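You operate a simulated robot arm through the tools that you are given. There is no shell and no other tool. Be economical: measure what you need, move in short steps, check, and stop when the job is done.

You are at the controls of a simulated robot arm. One attempt, no reset.

TASK
Fetch the yellow peg and stand it on the narrow silver plate.

Only the result counts: the job must be done as asked and must still hold three seconds after the hand-in. Knocking over, shifting, dropping, spilling or breaking anything else fails it.

THE ROBOT
A 7-joint arm with a two-finger parallel gripper, fixed in place. Base frame: the origin is at the foot of the arm, x ahead of it, y to its left, z up; the work surface is at about z = 0. Readings come in m, degrees, newtons and seconds.
With the tool pointing down near the work surface it reaches from about 0.24 to 0.62 m from the base axis. Its first joint turns from -66.0 to 66.0 degrees. Payload 2.6 kg.
Tool frame: the origin (TCP) lies between the finger pads and is the grasp point; the fingertips stand 0.03 m ahead of it; z points along the fingers, y is the line along which they close. The gripper opens to 0.094 m. The fingers are 0.028 m wide and 0.01 m thick; the gripper's body (0.05 by 0.096 m) begins 0.055 m behind the TCP.
Orientation is that of the tool frame in the base frame, as a unit quaternion [w, x, y, z]. With the fingers straight down and closing along the base's y, the tool's x points along the base's -x, its y along +y and its z along -z.

THE INTERFACE
- The arm moves only by the tool nudge_tool. Its arguments are lists of equal length, an entry for each row: "claw": the finger opening in m, from 0 to 0.094; "offset": the shift along the tool's x, y, z in m, a list of three; "rot": the turn, a rotation vector about the tool's x, y, z in degrees, a list of three. In form: {"claw": [claw, ...], "offset": [[x, y, z], ...], "rot": [[wx, wy, wz], ...]}. A call has 1 to 10 rows; each row is the pose to reach, as a shift and turn from the pose commanded when the call began, along the tool's axes at that moment. Each row takes 0.2 s and may step no farther than 0.05 m and 8.6 degrees from the row before; otherwise, or with a gripper value out of range, the whole call is refused. A pose out of reach is approached as far as the arm can. The call stops where the force on the tool passes 40 N (or 10 N more than at its start, if that is more) or the arm is blocked; 0.2 s more then pass. The fingers move at their own pace (about 0.072 m/s each) and stop on an object; they squeeze with about 37 N. The grip force told is the motor's: it shows also when the fingers shut on nothing. Time passes only in rows, and 0.2 s behind the last, so rows that repeat a pose let the fingers close. The reply holds the time, the measured pose of the TCP, the force on the tool along the base axes, the opening and the grip force, in the units named above and with some noise, and new pictures: "views" is both (left out), scene, wrist or none.
- Cameras (640 x 400 px; columns grow to the right, rows downward): "scene" is fixed at [0.0042, 0.4106, 0.5758]; the picture's right is [-0.96, -0.28, 0.00], its down [-0.13, 0.46, -0.88] and it looks along [0.25, -0.84, -0.48] (base axes); focal length 372 px, centre (320, 200). "wrist" rides on the gripper at [-0.037, 0, -0.058] in the tool frame; the picture's right is [0.00, -1.00, 0.00], its down [0.97, 0.00, -0.24] and it looks along [0.24, 0.00, 0.97] (tool axes); focal length 218 px, centre (320, 200).
- measure_at(camera, pixels): there is no depth. For up to 12 entries [column, row, z] of the newest picture of that camera ("zoom" is the newest enlarged one), the place [x, y] in the base frame at which the ray of that pixel passes the height z, good to about 0.002 m. No time passes.
- zoom(camera, box): a new picture of the part [left, top, right, bottom] of that camera's present view, enlarged. No time passes.
- close_job(): hands the job in; it is judged then, once.

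Work in short steps. Measure before you move; look again where a grasp or a placing could have gone wrong, and mend it. You have 60 turns and 170 pictures in all, those below and enlarged ones among them. Open the gripper and draw the arm clear of the work before you hand the job in, unless the task says otherwise; then end with one line.

The tools are called after "Call:" by a JSON object that holds its "op" and its "data". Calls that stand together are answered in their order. nudge_tool: Moves the arm, as the interface text tells. Its arguments: {"type":"object","properties":{"claw":{"type":"array","items":{"type":"number"}},"offset":{"type":"array","items":{"type":"array","items":{"type":"number"}}},"rot":{"type":"array","items":{"type":"array","items":{"type":"number"}}},"views":{"type":"string","enum":["both","scene","wrist","none"]}},"required":["claw","offset","rot"]} The other tools are called the same way: measure_at (camera, pixels) gives the place at which the rays of pixels pass given heights; zoom (camera, box) takes an enlarged picture of a part of a camera's view; close_job () hands the job in.

At the start:

```text
clock: 0.0
tool_pos: [0.3019, -0.3805, 0.2245]
orientation: [0.0, 0.0, 1.0, -0.001]
wrist_force: [0.1, 0.9, -0.9]
finger_gap: 0.094
grasp_force: 0.2
```

scene: 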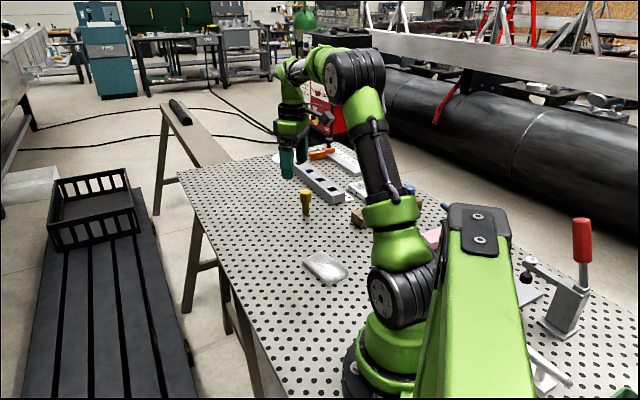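
wrist: 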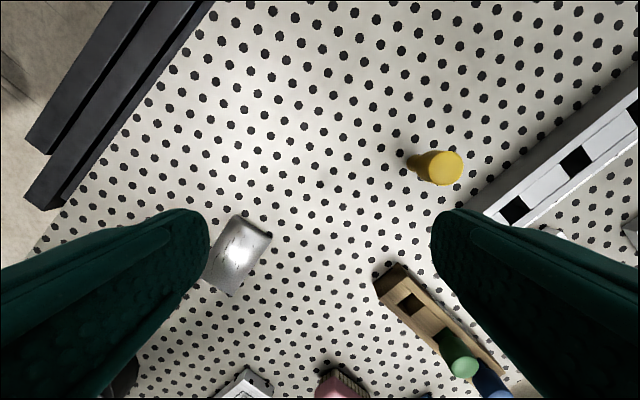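

The yellow peg is seen near (305,200) in the scene and (440,167) in the wrist, with a silver plate near (325,268). I enlarge both views to check for other silver plates.

Call:
{"op": "zoom", "data": {"camera": "scene", "box": [260, 130, 460, 300]}}

Call:
{"op": "zoom", "data": {"camera": "wrist", "box": [180, 130, 540, 400]}}

Call:
{"op": "measure_at", "data": {"camera": "wrist", "pixels": [[415, 163, 0.0], [445, 168, 0.06], [445, 168, 0.05], [233, 214, 0.01], [272, 235, 0.01], [232, 297, 0.01], [203, 275, 0.01]]}}

Call:
{"op": "measure_at", "data": {"camera": "scene", "pixels": [[306, 214, 0.0], [305, 191, 0.06], [305, 191, 0.05], [303, 262, 0.01], [322, 253, 0.01], [348, 270, 0.01], [328, 284, 0.01]]}}

```text
2.35 times, centred on (360, 215) of scene
```

zoom: 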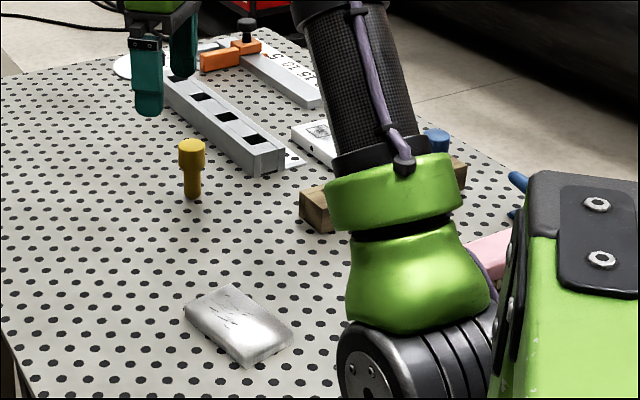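

```text
1.48 times, centred on (360, 265) of wrist
```

zoom: 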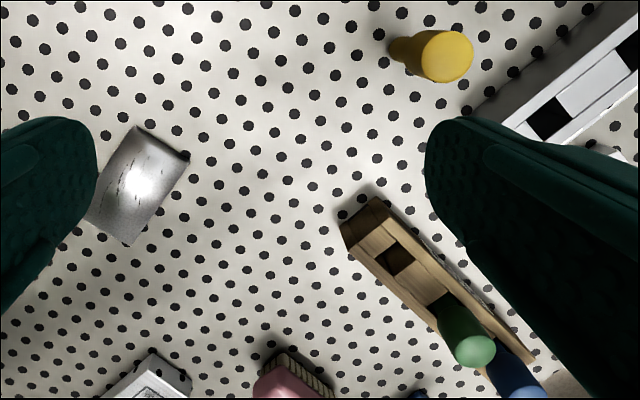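

```text
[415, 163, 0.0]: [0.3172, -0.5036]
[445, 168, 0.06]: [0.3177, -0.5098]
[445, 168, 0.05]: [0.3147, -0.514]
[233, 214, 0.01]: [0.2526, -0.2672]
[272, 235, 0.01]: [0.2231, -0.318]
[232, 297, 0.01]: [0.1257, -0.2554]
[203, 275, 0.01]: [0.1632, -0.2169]
```

```text
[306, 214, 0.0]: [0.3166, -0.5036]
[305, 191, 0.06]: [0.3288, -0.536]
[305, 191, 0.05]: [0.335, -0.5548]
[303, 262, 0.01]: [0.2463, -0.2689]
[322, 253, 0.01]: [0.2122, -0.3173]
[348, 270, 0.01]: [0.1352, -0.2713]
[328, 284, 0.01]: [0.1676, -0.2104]
```

The peg has a wider head over a narrower foot near (0.317,-0.507), about 0.074 tall. I must be sure which plate is the narrow silver one, so I look at the other parts of the table.

Call:
{"op": "zoom", "data": {"camera": "scene", "box": [480, 200, 640, 400]}}

Call:
{"op": "zoom", "data": {"camera": "scene", "box": [270, 135, 390, 210]}}

Call:
{"op": "nudge_tool", "data": {"claw": [0.094, 0.094, 0.094, 0.094], "offset": [[0, 0.03, -0.03], [0, 0.07, -0.05], [0, 0.11, -0.07], [0, 0.15, -0.08]], "rot": [[0, 0, 0], [0, 0, 0], [0, 0, 0], [0, 0, 0]]}}

```text
2.00 times, centred on (560, 300) of scene
```

zoom: 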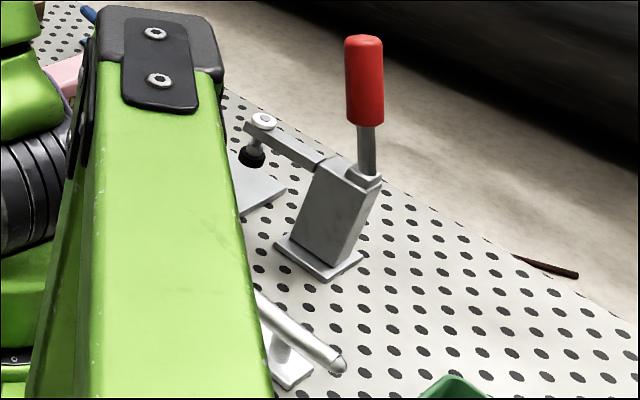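

```text
5.33 times, centred on (330, 172) of scene
```

zoom: 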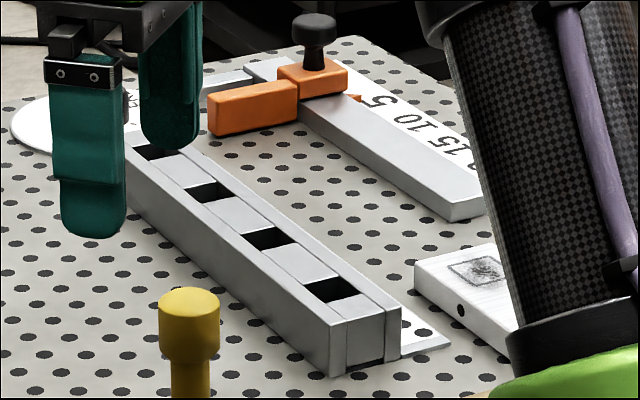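

```text
clock: 1.0
tool_pos: [0.3023, -0.2324, 0.3043]
orientation: [0.0, 0.001, 1.0, 0.0]
wrist_force: [-0.4, 0.3, 0.1]
finger_gap: 0.0938
grasp_force: 0.1
```

scene: 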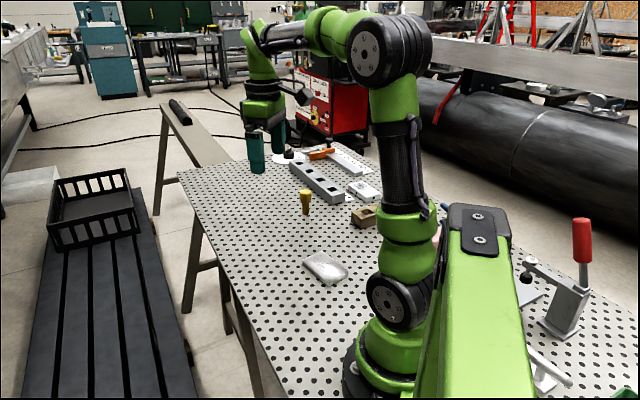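
wrist: 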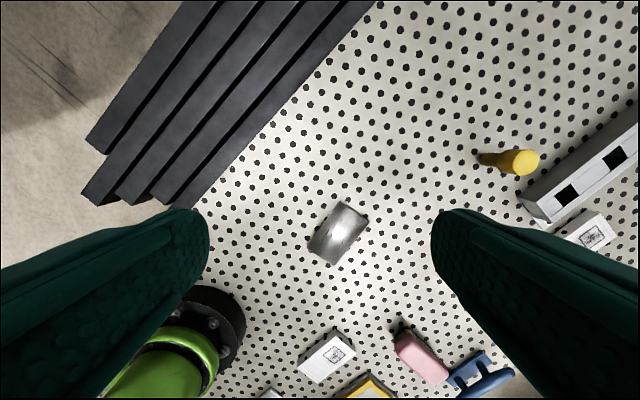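

The dented silver plate is at (340,232), and another silvery bit peeks in at (272,393). I turn the view further toward the base's other side to see every plate.

Call:
{"op": "nudge_tool", "data": {"claw": [0.094, 0.094, 0.094, 0.094, 0.094, 0.094], "offset": [[0, 0.04, -0.03], [0, 0.08, -0.04], [0, 0.12, -0.04], [0, 0.16, -0.04], [0, 0.2, -0.04], [0, 0.23, -0.04]], "rot": [[0, 0, 0], [0, 0, 0], [0, -8, 0], [0, -16, 0], [0, -24, 0], [0, -30, 0]]}}

Call:
{"op": "zoom", "data": {"camera": "wrist", "box": [220, 180, 640, 400]}}

```text
clock: 2.4
tool_pos: [0.3024, -0.001, 0.3472]
orientation: [0.26, 0.001, 0.965, 0.001]
wrist_force: [-0.1, -0.3, 0.6]
finger_gap: 0.0939
grasp_force: 0.1
```

scene: 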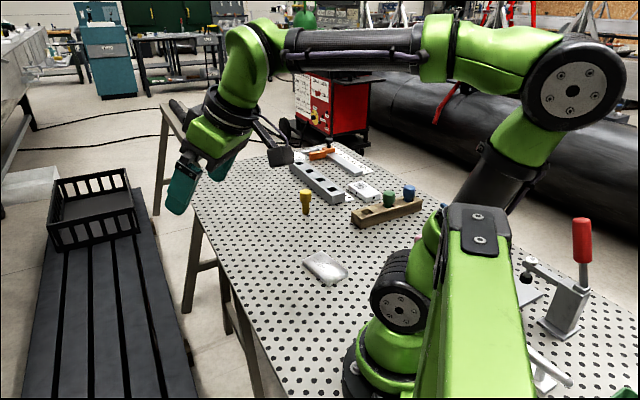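
wrist: 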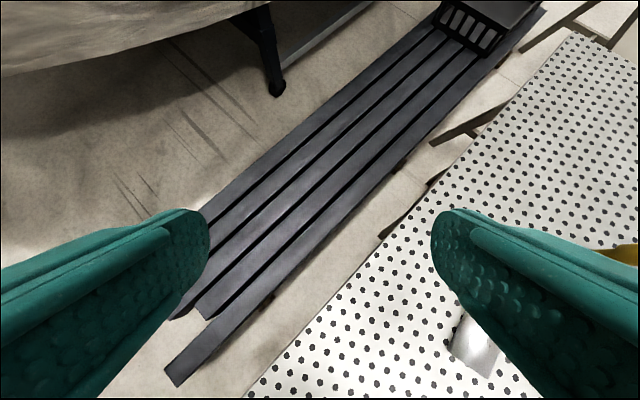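

```text
1.52 times, centred on (430, 290) of wrist
```

zoom: 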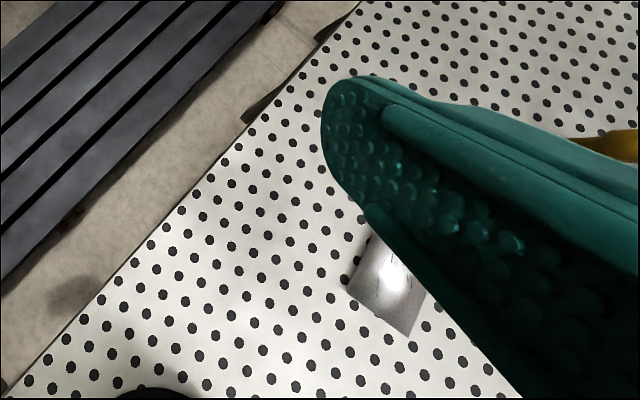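

No other silver plate here on the near part. I go back and over toward -y to see the rest of the table near the peg.

Call:
{"op": "nudge_tool", "data": {"claw": [0.094, 0.094, 0.094, 0.094, 0.094, 0.094, 0.094, 0.094], "offset": [[0, -0.045, 0], [0, -0.09, 0], [0, -0.135, 0], [0, -0.18, 0], [0, -0.225, 0], [0, -0.27, 0], [0, -0.315, 0], [0, -0.35, 0]], "rot": [[0, 8, 0], [0, 16, 0], [0, 24, 0], [0, 30, 0], [0, 30, 0], [0, 30, 0], [0, 30, 0], [0, 30, 0]]}}

Call:
{"op": "zoom", "data": {"camera": "wrist", "box": [200, 100, 640, 400]}}

Call:
{"op": "zoom", "data": {"camera": "scene", "box": [290, 220, 370, 300]}}

```text
clock: 4.2
tool_pos: [0.302, -0.3512, 0.346]
orientation: [0.0, 0.0, 1.0, 0.0]
wrist_force: [0.6, -0.3, 0.3]
finger_gap: 0.0941
grasp_force: 0.1
```

scene: 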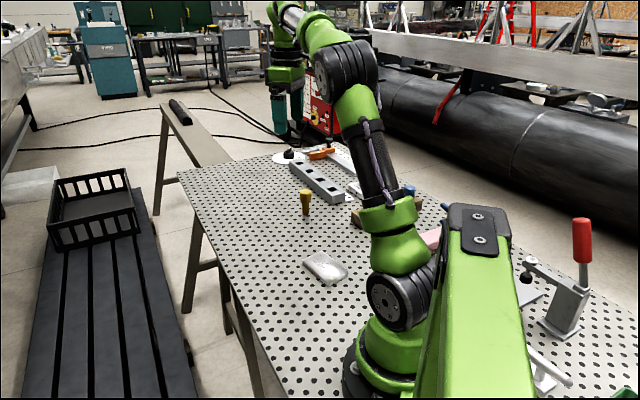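
wrist: 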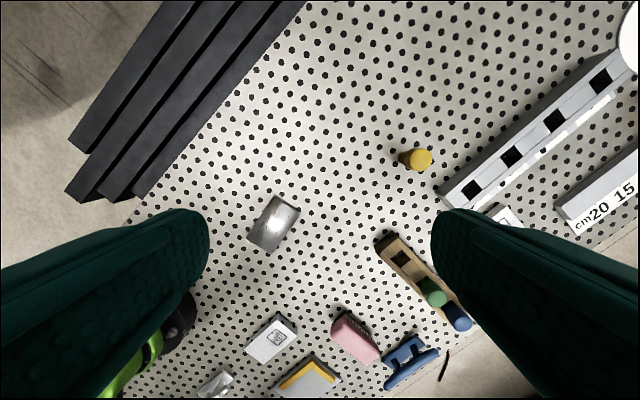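

```text
1.33 times, centred on (420, 250) of wrist
```

zoom: 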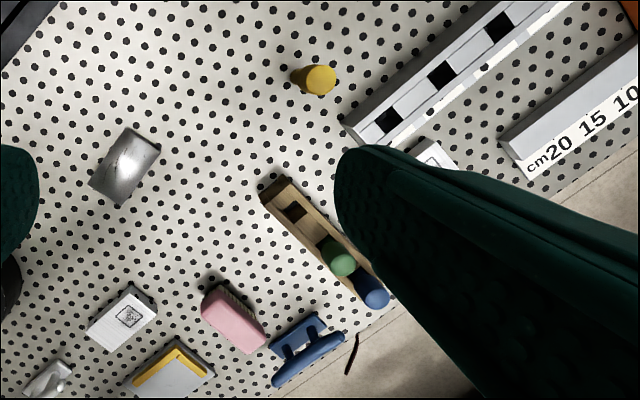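

```text
5.00 times, centred on (330, 260) of scene
```

zoom: 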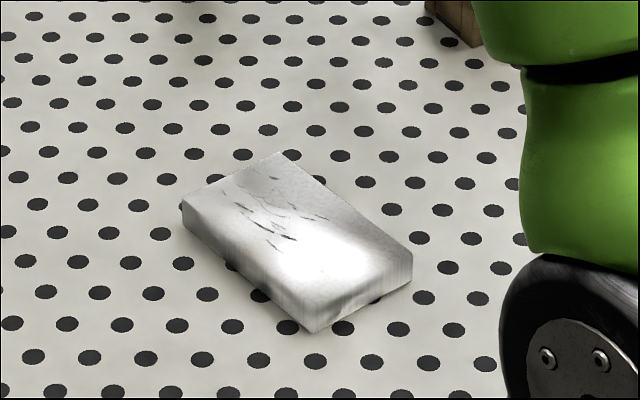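

The dented plate, about 0.06 x 0.09 m, is the only silver plate; the others are white blocks, a grey pad and fixtures. Now I enlarge the peg and the plate for measuring.

Call:
{"op": "zoom", "data": {"camera": "scene", "box": [281, 175, 329, 225]}}

Call:
{"op": "zoom", "data": {"camera": "wrist", "box": [230, 130, 450, 270]}}

```text
8.00 times, centred on (305, 200) of scene
```

zoom: 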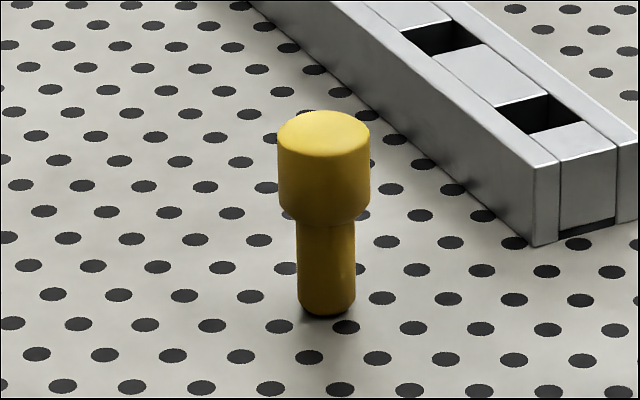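

```text
2.86 times, centred on (340, 200) of wrist
```

zoom: 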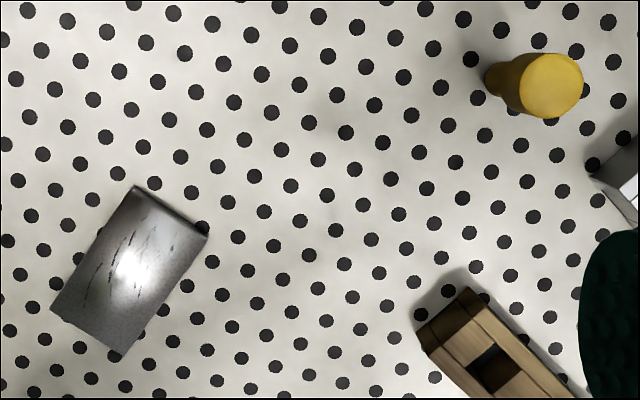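

Wrist zoom: head centre (550,86), plate corners (135,187),(208,235),(122,355),(52,308). I measure these and the scene's counterparts: head top (305.4,191.6), foot (305.7,212.6).

Call:
{"op": "measure_at", "data": {"camera": "zoom", "pixels": [[550, 86, 0.065], [550, 86, 0.075], [550, 86, 0.085], [499, 80, 0.0], [135, 187, 0.012], [208, 235, 0.012], [122, 355, 0.012], [52, 308, 0.012]]}}

Call:
{"op": "measure_at", "data": {"camera": "scene", "pixels": [[305.4, 191.6, 0.065], [305.4, 191.6, 0.075], [305.4, 191.6, 0.085], [305.7, 212.6, 0.0], [302.5, 262, 0.0], [302.5, 257.5, 0.012], [321.5, 250.5, 0.012], [348.5, 269.5, 0.012], [328.5, 281.5, 0.012], [328.5, 286.5, 0.0]]}}

```text
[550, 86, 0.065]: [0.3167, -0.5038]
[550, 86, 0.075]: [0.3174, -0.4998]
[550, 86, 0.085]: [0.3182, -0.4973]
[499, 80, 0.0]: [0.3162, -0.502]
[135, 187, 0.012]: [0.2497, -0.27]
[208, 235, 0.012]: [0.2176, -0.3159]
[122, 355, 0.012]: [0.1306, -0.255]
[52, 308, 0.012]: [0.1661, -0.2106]
```

```text
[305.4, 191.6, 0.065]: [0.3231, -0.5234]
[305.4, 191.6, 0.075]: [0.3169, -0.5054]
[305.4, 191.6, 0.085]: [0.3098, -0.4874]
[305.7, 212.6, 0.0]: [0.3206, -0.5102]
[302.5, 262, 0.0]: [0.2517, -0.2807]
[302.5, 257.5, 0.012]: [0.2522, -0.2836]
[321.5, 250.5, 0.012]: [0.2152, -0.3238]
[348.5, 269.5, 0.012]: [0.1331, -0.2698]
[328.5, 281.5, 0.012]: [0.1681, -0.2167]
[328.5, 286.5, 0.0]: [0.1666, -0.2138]
```

The peg axis is near (0.317,-0.503), 0.075 tall; the plate's centre is near (0.191,-0.264). I check the holder rail near the peg (corner around (438,190) in the wrist) for finger clearance.

Call:
{"op": "measure_at", "data": {"camera": "wrist", "pixels": [[438, 188, 0.0], [440, 188, 0.03], [470, 208, 0.03], [512, 122, 0.03], [585, 63, 0.03]]}}

Call:
{"op": "measure_at", "data": {"camera": "scene", "pixels": [[331.5, 205.5, 0.0], [331.5, 195.5, 0.03], [331.5, 195.5, 0.025], [331.5, 195.5, 0.04]]}}

```text
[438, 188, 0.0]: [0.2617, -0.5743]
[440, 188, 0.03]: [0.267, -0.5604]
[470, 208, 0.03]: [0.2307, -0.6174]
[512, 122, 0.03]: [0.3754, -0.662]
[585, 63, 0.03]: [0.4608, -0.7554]
```

```text
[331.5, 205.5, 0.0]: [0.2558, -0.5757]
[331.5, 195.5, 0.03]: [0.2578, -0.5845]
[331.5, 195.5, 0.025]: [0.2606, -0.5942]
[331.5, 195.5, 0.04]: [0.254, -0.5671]
```

The rail is 0.087 m from the peg, so closing along y is clear. I move above the peg at z 0.15 with the claw at 0.07.

Call:
{"op": "nudge_tool", "data": {"claw": [0.07, 0.07, 0.07, 0.07, 0.07, 0.07], "offset": [[-0.005, -0.035, 0.03], [-0.015, -0.07, 0.06], [-0.015, -0.105, 0.09], [-0.015, -0.14, 0.125], [-0.015, -0.152, 0.165], [-0.015, -0.152, 0.196]], "rot": [[0, 0, 0], [0, 0, 0], [0, 0, 0], [0, 0, 0], [0, 0, 0], [0, 0, 0]]}}

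```text
clock: 5.6
tool_pos: [0.3177, -0.5034, 0.1491]
orientation: [0.0, 0.0, 1.0, 0.0]
wrist_force: [-0.4, 0.5, 0.0]
finger_gap: 0.0699
grasp_force: 0.1
```

scene: 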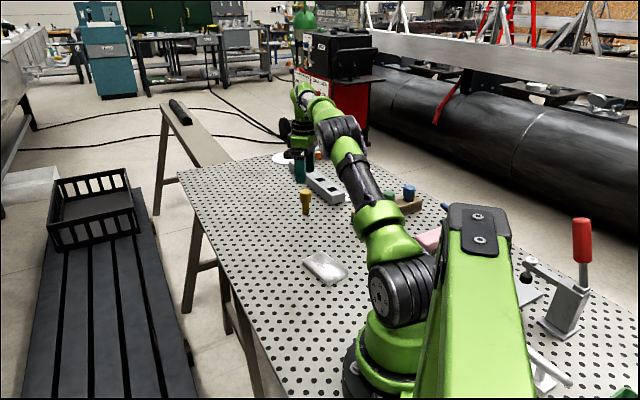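
wrist: 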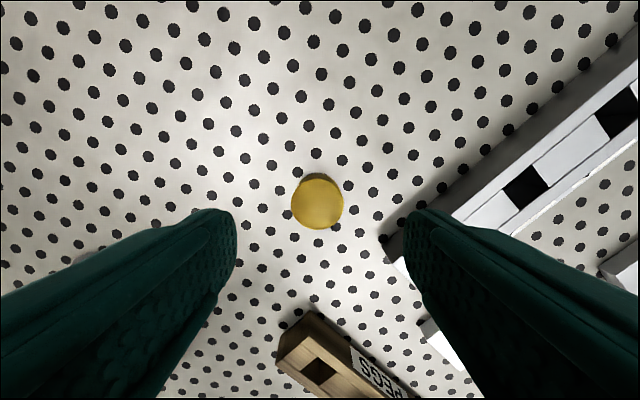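

The head centre shows at (318,203), nearly centred between the fingers; I measure it at the height of its top.

Call:
{"op": "measure_at", "data": {"camera": "wrist", "pixels": [[318, 203, 0.075], [291, 203, 0.075], [345, 203, 0.075], [318, 229, 0.075], [318, 203, 0.07]]}}

```text
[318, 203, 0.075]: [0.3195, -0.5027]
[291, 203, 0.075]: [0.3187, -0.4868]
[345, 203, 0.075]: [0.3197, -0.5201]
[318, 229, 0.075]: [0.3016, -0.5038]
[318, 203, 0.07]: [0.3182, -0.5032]
```

It is centred within 2 mm and the head is about 0.033 m wide. I go straight down to z 0.061 and then close.

Call:
{"op": "nudge_tool", "data": {"claw": [0.07, 0.07, 0.07, 0.02, 0.02, 0.02, 0.02], "offset": [[-0.001, 0, 0.04], [-0.001, 0, 0.075], [-0.001, 0, 0.088], [-0.001, 0, 0.088], [-0.001, 0, 0.088], [-0.001, 0, 0.088], [-0.001, 0, 0.088]], "rot": [[0, 0, 0], [0, 0, 0], [0, 0, 0], [0, 0, 0], [0, 0, 0], [0, 0, 0], [0, 0, 0]]}}

Call:
{"op": "zoom", "data": {"camera": "scene", "box": [265, 150, 345, 230]}}

```text
clock: 7.2
tool_pos: [0.3189, -0.5034, 0.0611]
orientation: [0.001, 0.0, 1.0, 0.001]
wrist_force: [-0.8, -0.1, 0.8]
finger_gap: 0.033
grasp_force: 37.2
```

scene: 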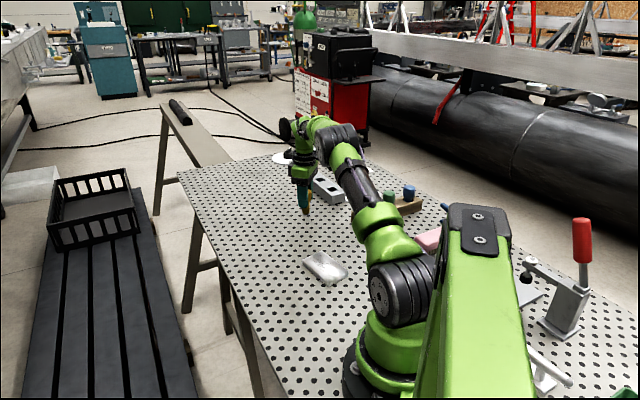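
wrist: 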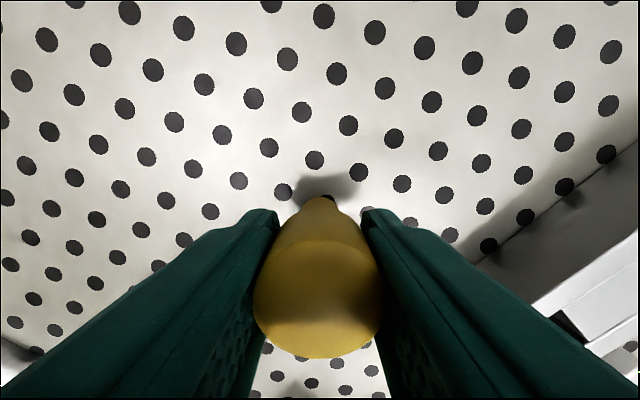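

```text
5.00 times, centred on (305, 190) of scene
```

zoom: 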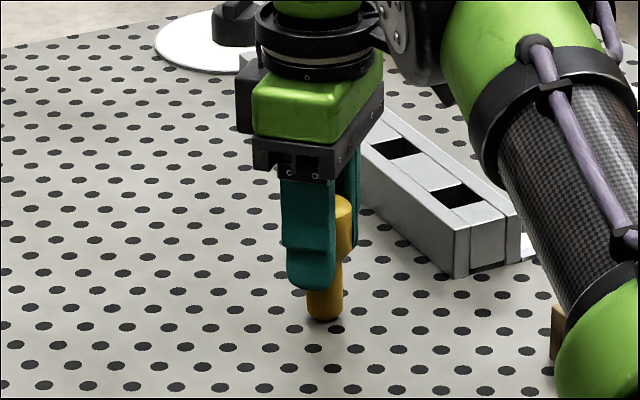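

Gripped: gap 0.033, 37 N, peg upright. I lift 0.11 m and carry it over the plate.

Call:
{"op": "nudge_tool", "data": {"claw": [0.02, 0.02, 0.02, 0.02, 0.02, 0.02, 0.02, 0.02, 0.02, 0.02], "offset": [[0, 0, -0.03], [0, 0, -0.07], [0, 0, -0.11], [0.018, 0.034, -0.11], [0.037, 0.07, -0.11], [0.057, 0.107, -0.11], [0.077, 0.145, -0.11], [0.098, 0.184, -0.11], [0.117, 0.22, -0.11], [0.1275, 0.239, -0.11]], "rot": [[0, 0, 0], [0, 0, 0], [0, 0, 0], [0, 0, 0], [0, 0, 0], [0, 0, 0], [0, 0, 0], [0, 0, 0], [0, 0, 0], [0, 0, 0]]}}

Call:
{"op": "zoom", "data": {"camera": "scene", "box": [270, 160, 390, 300]}}

```text
clock: 9.4
tool_pos: [0.1905, -0.2624, 0.1704]
orientation: [0.0, 0.0, 1.0, 0.001]
wrist_force: [0.5, 0.5, -0.5]
finger_gap: 0.0324
grasp_force: 37.0
```

scene: 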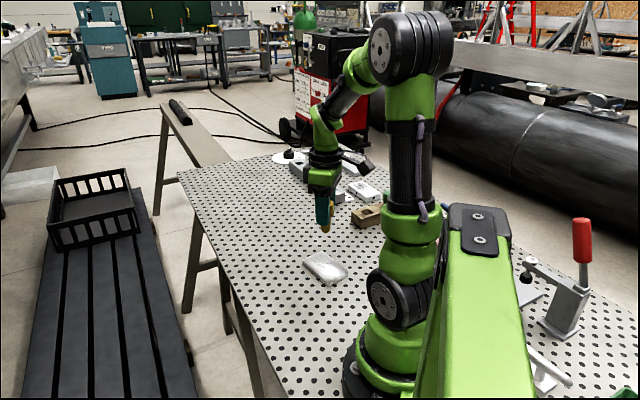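
wrist: 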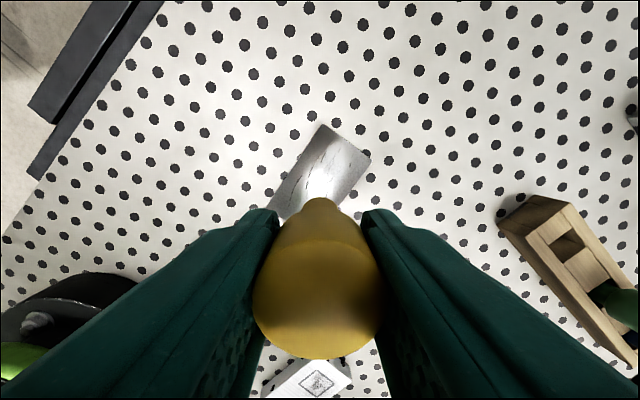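

```text
2.86 times, centred on (330, 230) of scene
```

zoom: 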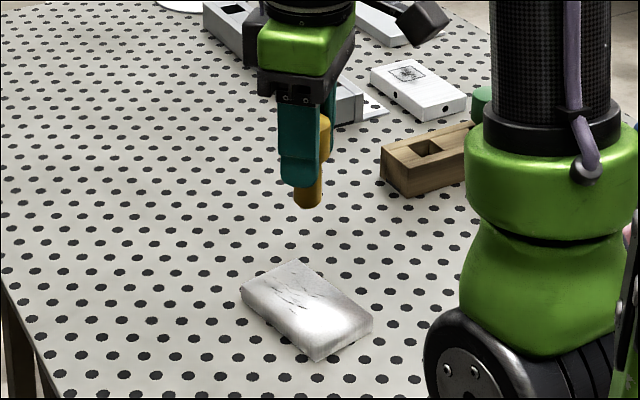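

The peg is still held upright above the plate. I lower to z 0.095 (peg bottom about 0.034) and check the plate's corners first with measuring (323,123) and (371,155).

Call:
{"op": "measure_at", "data": {"camera": "wrist", "pixels": [[323, 124, 0.015], [371, 155, 0.015]]}}

Call:
{"op": "nudge_tool", "data": {"claw": [0.02, 0.02, 0.02], "offset": [[0, 0, 0.03], [0, 0, 0.06], [0, 0.0, 0.075]], "rot": [[0, 0, 0], [0, 0, 0], [0, 0, 0]]}}

Call:
{"op": "zoom", "data": {"camera": "scene", "box": [285, 210, 375, 300]}}

```text
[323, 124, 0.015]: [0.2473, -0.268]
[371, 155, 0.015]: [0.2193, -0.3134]
```

```text
clock: 10.2
tool_pos: [0.1903, -0.2632, 0.0951]
orientation: [0.0, 0.0, 1.0, 0.0]
wrist_force: [0.8, 0.2, -0.7]
finger_gap: 0.0326
grasp_force: 37.0
```

scene: 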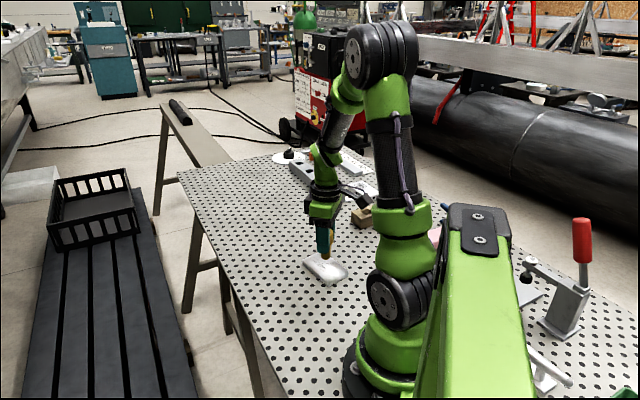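
wrist: 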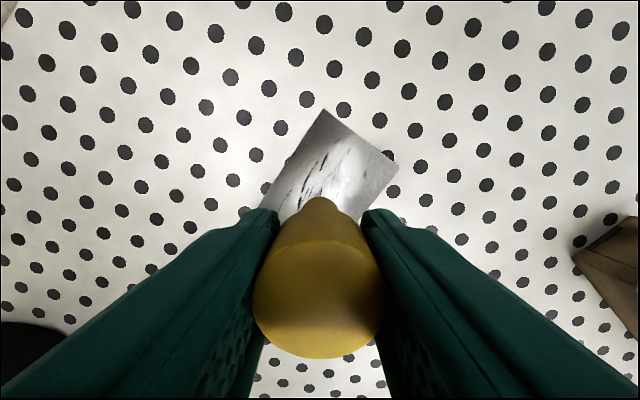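

```text
4.44 times, centred on (330, 255) of scene
```

zoom: 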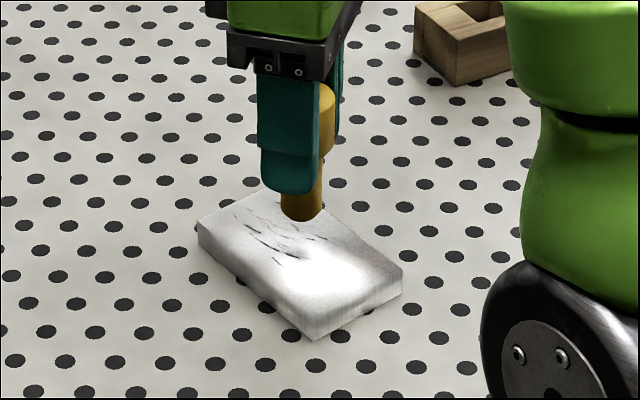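

Alignment over the plate is good. I lower 0.010 m, then probe in small steps watching the force.

Call:
{"op": "nudge_tool", "data": {"claw": [0.02, 0.02], "offset": [[0, 0, 0.006], [0, 0, 0.012]], "rot": [[0, 0, 0], [0, 0, 0]], "views": "none"}}

Call:
{"op": "zoom", "data": {"camera": "scene", "box": [285, 210, 375, 300]}}

```text
clock: 10.8
tool_pos: [0.1919, -0.2651, 0.0845]
orientation: [0.001, 0.0, 1.0, 0.0]
wrist_force: [0.3, -0.1, 0.1]
finger_gap: 0.0326
grasp_force: 37.0
```

```text
4.44 times, centred on (330, 255) of scene
```

zoom: 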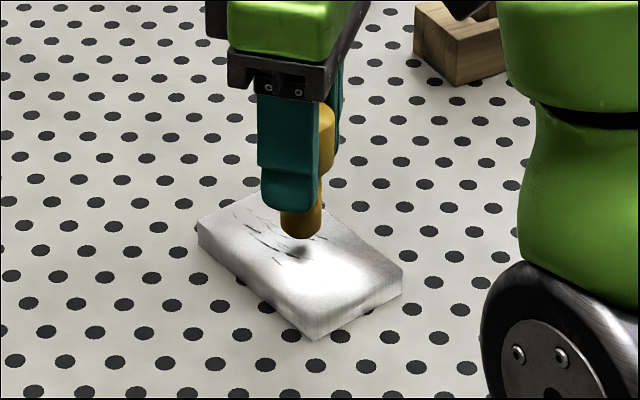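

The contact shadow at (298,250) shows a gap of some mm, and there is no force yet. I lower 4 mm more.

Call:
{"op": "nudge_tool", "data": {"claw": [0.02, 0.02], "offset": [[0, 0, 0.002], [0, 0, 0.004]], "rot": [[0, 0, 0], [0, 0, 0]], "views": "none"}}

Call:
{"op": "zoom", "data": {"camera": "scene", "box": [285, 210, 375, 300]}}

```text
clock: 11.4
tool_pos: [0.1911, -0.2655, 0.0812]
orientation: [-0.001, 0.0, 1.0, 0.001]
wrist_force: [0.0, -0.1, -1.6]
finger_gap: 0.0328
grasp_force: 37.5
```

```text
4.44 times, centred on (330, 255) of scene
```

zoom: 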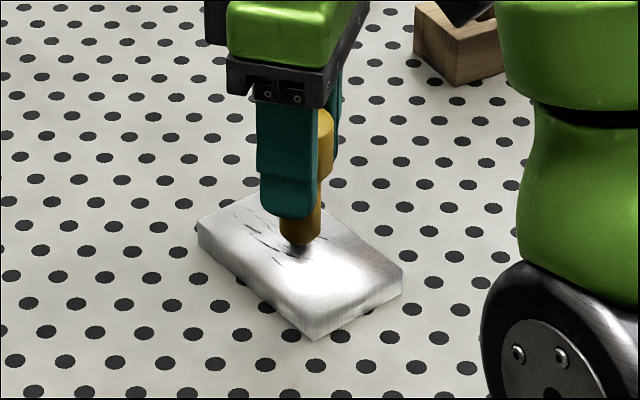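

Commanded z is about 0.079 and still no firm contact. I lower in 1 mm steps to 0.077.

Call:
{"op": "nudge_tool", "data": {"claw": [0.02, 0.02], "offset": [[0, 0, 0.001], [0, 0, 0.002]], "rot": [[0, 0, 0], [0, 0, 0]], "views": "none"}}

Call:
{"op": "zoom", "data": {"camera": "scene", "box": [285, 210, 375, 300]}}

```text
clock: 12.0
tool_pos: [0.1907, -0.2652, 0.0789]
orientation: [0.001, 0.0, 1.0, 0.001]
wrist_force: [-1.0, -0.4, -0.1]
finger_gap: 0.0326
grasp_force: 36.7
```

```text
4.44 times, centred on (330, 255) of scene
```

zoom: 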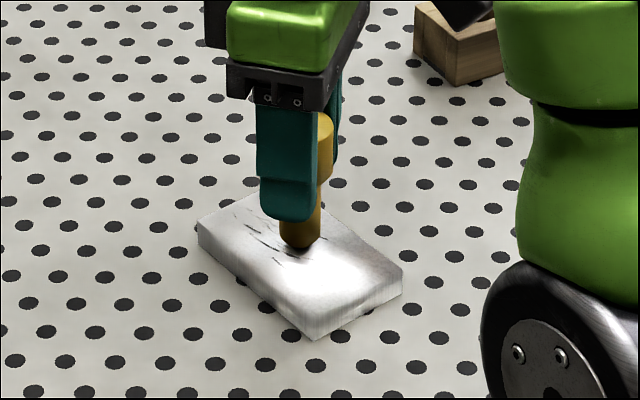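

Still no force, with a slight gap left; two more 1 mm steps.

Call:
{"op": "nudge_tool", "data": {"claw": [0.02, 0.02], "offset": [[0, 0, 0.001], [0, 0, 0.002]], "rot": [[0, 0, 0], [0, 0, 0]], "views": "none"}}

Call:
{"op": "zoom", "data": {"camera": "scene", "box": [285, 210, 375, 300]}}

```text
clock: 12.6
tool_pos: [0.1908, -0.2639, 0.0772]
orientation: [0.0, 0.0, 1.0, 0.0]
wrist_force: [-0.4, 0.7, 4.6]
finger_gap: 0.0326
grasp_force: 36.6
```

```text
4.44 times, centred on (330, 255) of scene
```

zoom: 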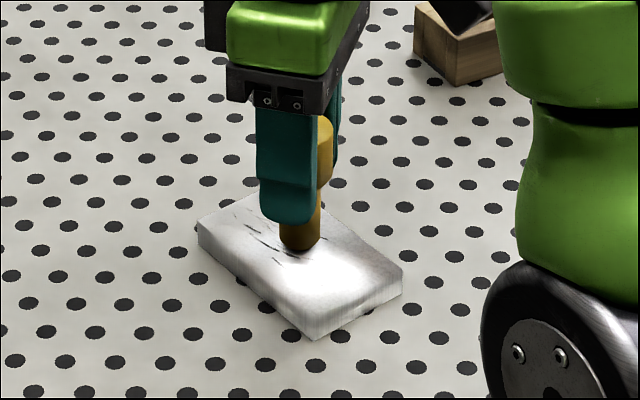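

Force rose to 4.6 N upward: the peg is in contact. I open slowly in place.

Call:
{"op": "nudge_tool", "data": {"claw": [0.034, 0.036, 0.04, 0.05, 0.065, 0.065], "offset": [[0, 0, 0], [0, 0, 0], [0, 0, 0], [0, 0, 0], [0, 0, 0], [0, 0, 0]], "rot": [[0, 0, 0], [0, 0, 0], [0, 0, 0], [0, 0, 0], [0, 0, 0], [0, 0, 0]]}}

Call:
{"op": "zoom", "data": {"camera": "scene", "box": [285, 210, 375, 300]}}

```text
clock: 14.0
tool_pos: [0.1914, -0.2646, 0.076]
orientation: [0.0, -0.001, 1.0, 0.0]
wrist_force: [0.9, 0.0, -0.3]
finger_gap: 0.0649
grasp_force: 0.1
```

scene: 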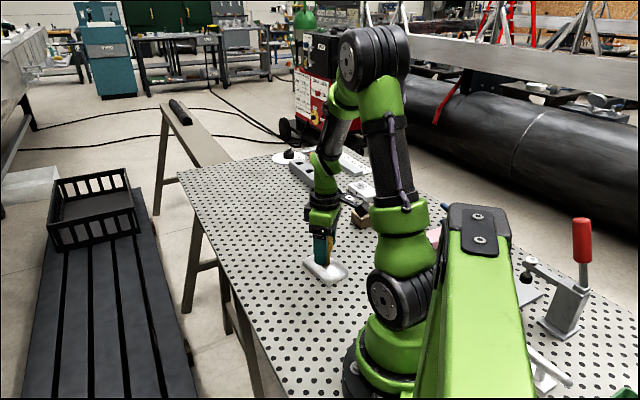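
wrist: 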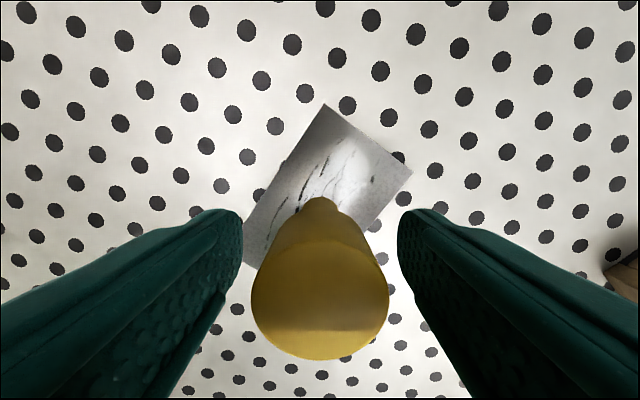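

```text
4.44 times, centred on (330, 255) of scene
```

zoom: 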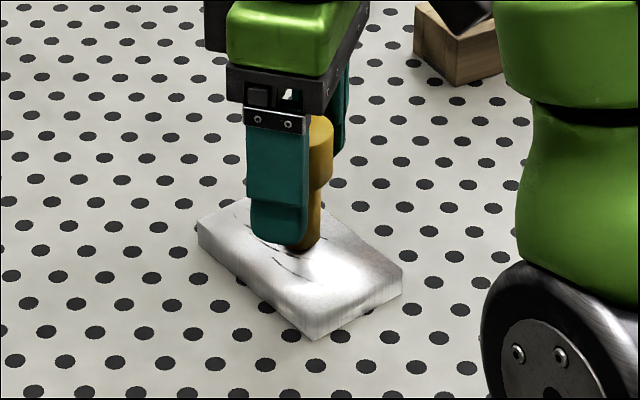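

The peg is free and upright between the fingers. I go straight up and away.

Call:
{"op": "nudge_tool", "data": {"claw": [0.065, 0.065, 0.065, 0.065, 0.065, 0.065], "offset": [[0, 0, -0.02], [0, 0, -0.05], [0, 0, -0.09], [0, 0, -0.135], [-0.04, 0, -0.17], [-0.08, 0, -0.18]], "rot": [[0, 0, 0], [0, 0, 0], [0, 0, 0], [0, 0, 0], [0, 0, 0], [0, 0, 0]]}}

Call:
{"op": "zoom", "data": {"camera": "scene", "box": [285, 210, 375, 300]}}

```text
refused: row 5 steps farther than a row can; nothing moved
```

```text
4.44 times, centred on (330, 255) of scene
```

zoom: 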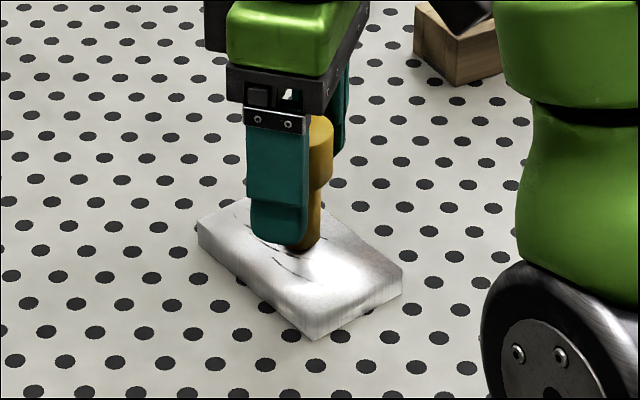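

The call was refused for a step too large (row 5); I repeat with shorter steps.

Call:
{"op": "nudge_tool", "data": {"claw": [0.065, 0.065, 0.065, 0.065, 0.065, 0.065], "offset": [[0, 0, -0.02], [0, 0, -0.05], [0, 0, -0.09], [0, 0, -0.135], [-0.03, 0, -0.165], [-0.07, 0, -0.175]], "rot": [[0, 0, 0], [0, 0, 0], [0, 0, 0], [0, 0, 0], [0, 0, 0], [0, 0, 0]]}}

Call:
{"op": "zoom", "data": {"camera": "scene", "box": [285, 210, 375, 300]}}

```text
clock: 15.4
tool_pos: [0.2612, -0.2622, 0.252]
orientation: [0.0, 0.001, 1.0, 0.0]
wrist_force: [0.0, -0.4, 0.1]
finger_gap: 0.065
grasp_force: 0.0
```

scene: 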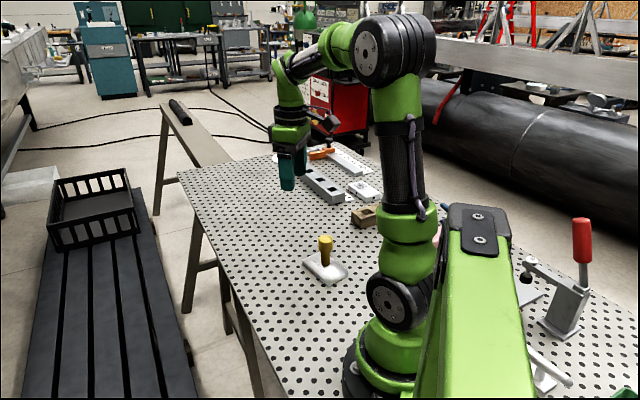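
wrist: 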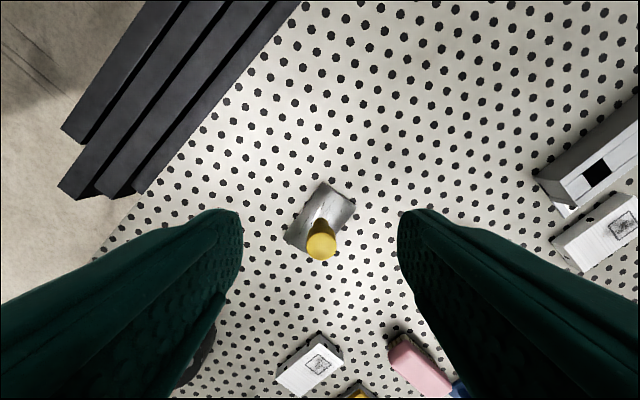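

```text
4.44 times, centred on (330, 255) of scene
```

zoom: 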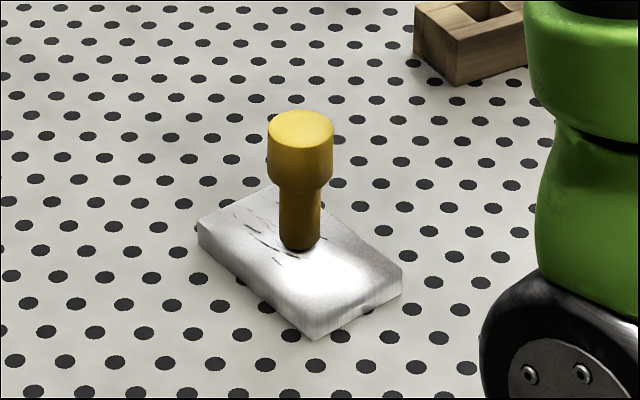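

The peg stands upright on the plate and the arm is clear, with nothing else moved. I hand the job in.

Call:
{"op": "close_job", "data": {}}

```text
The job is handed in.
```

The yellow peg is standing upright on the silver plate, the gripper is open and clear, and I saw nothing else move. I took the small dented plate as the narrow silver one, since it was the only silver plate I could see within reach.
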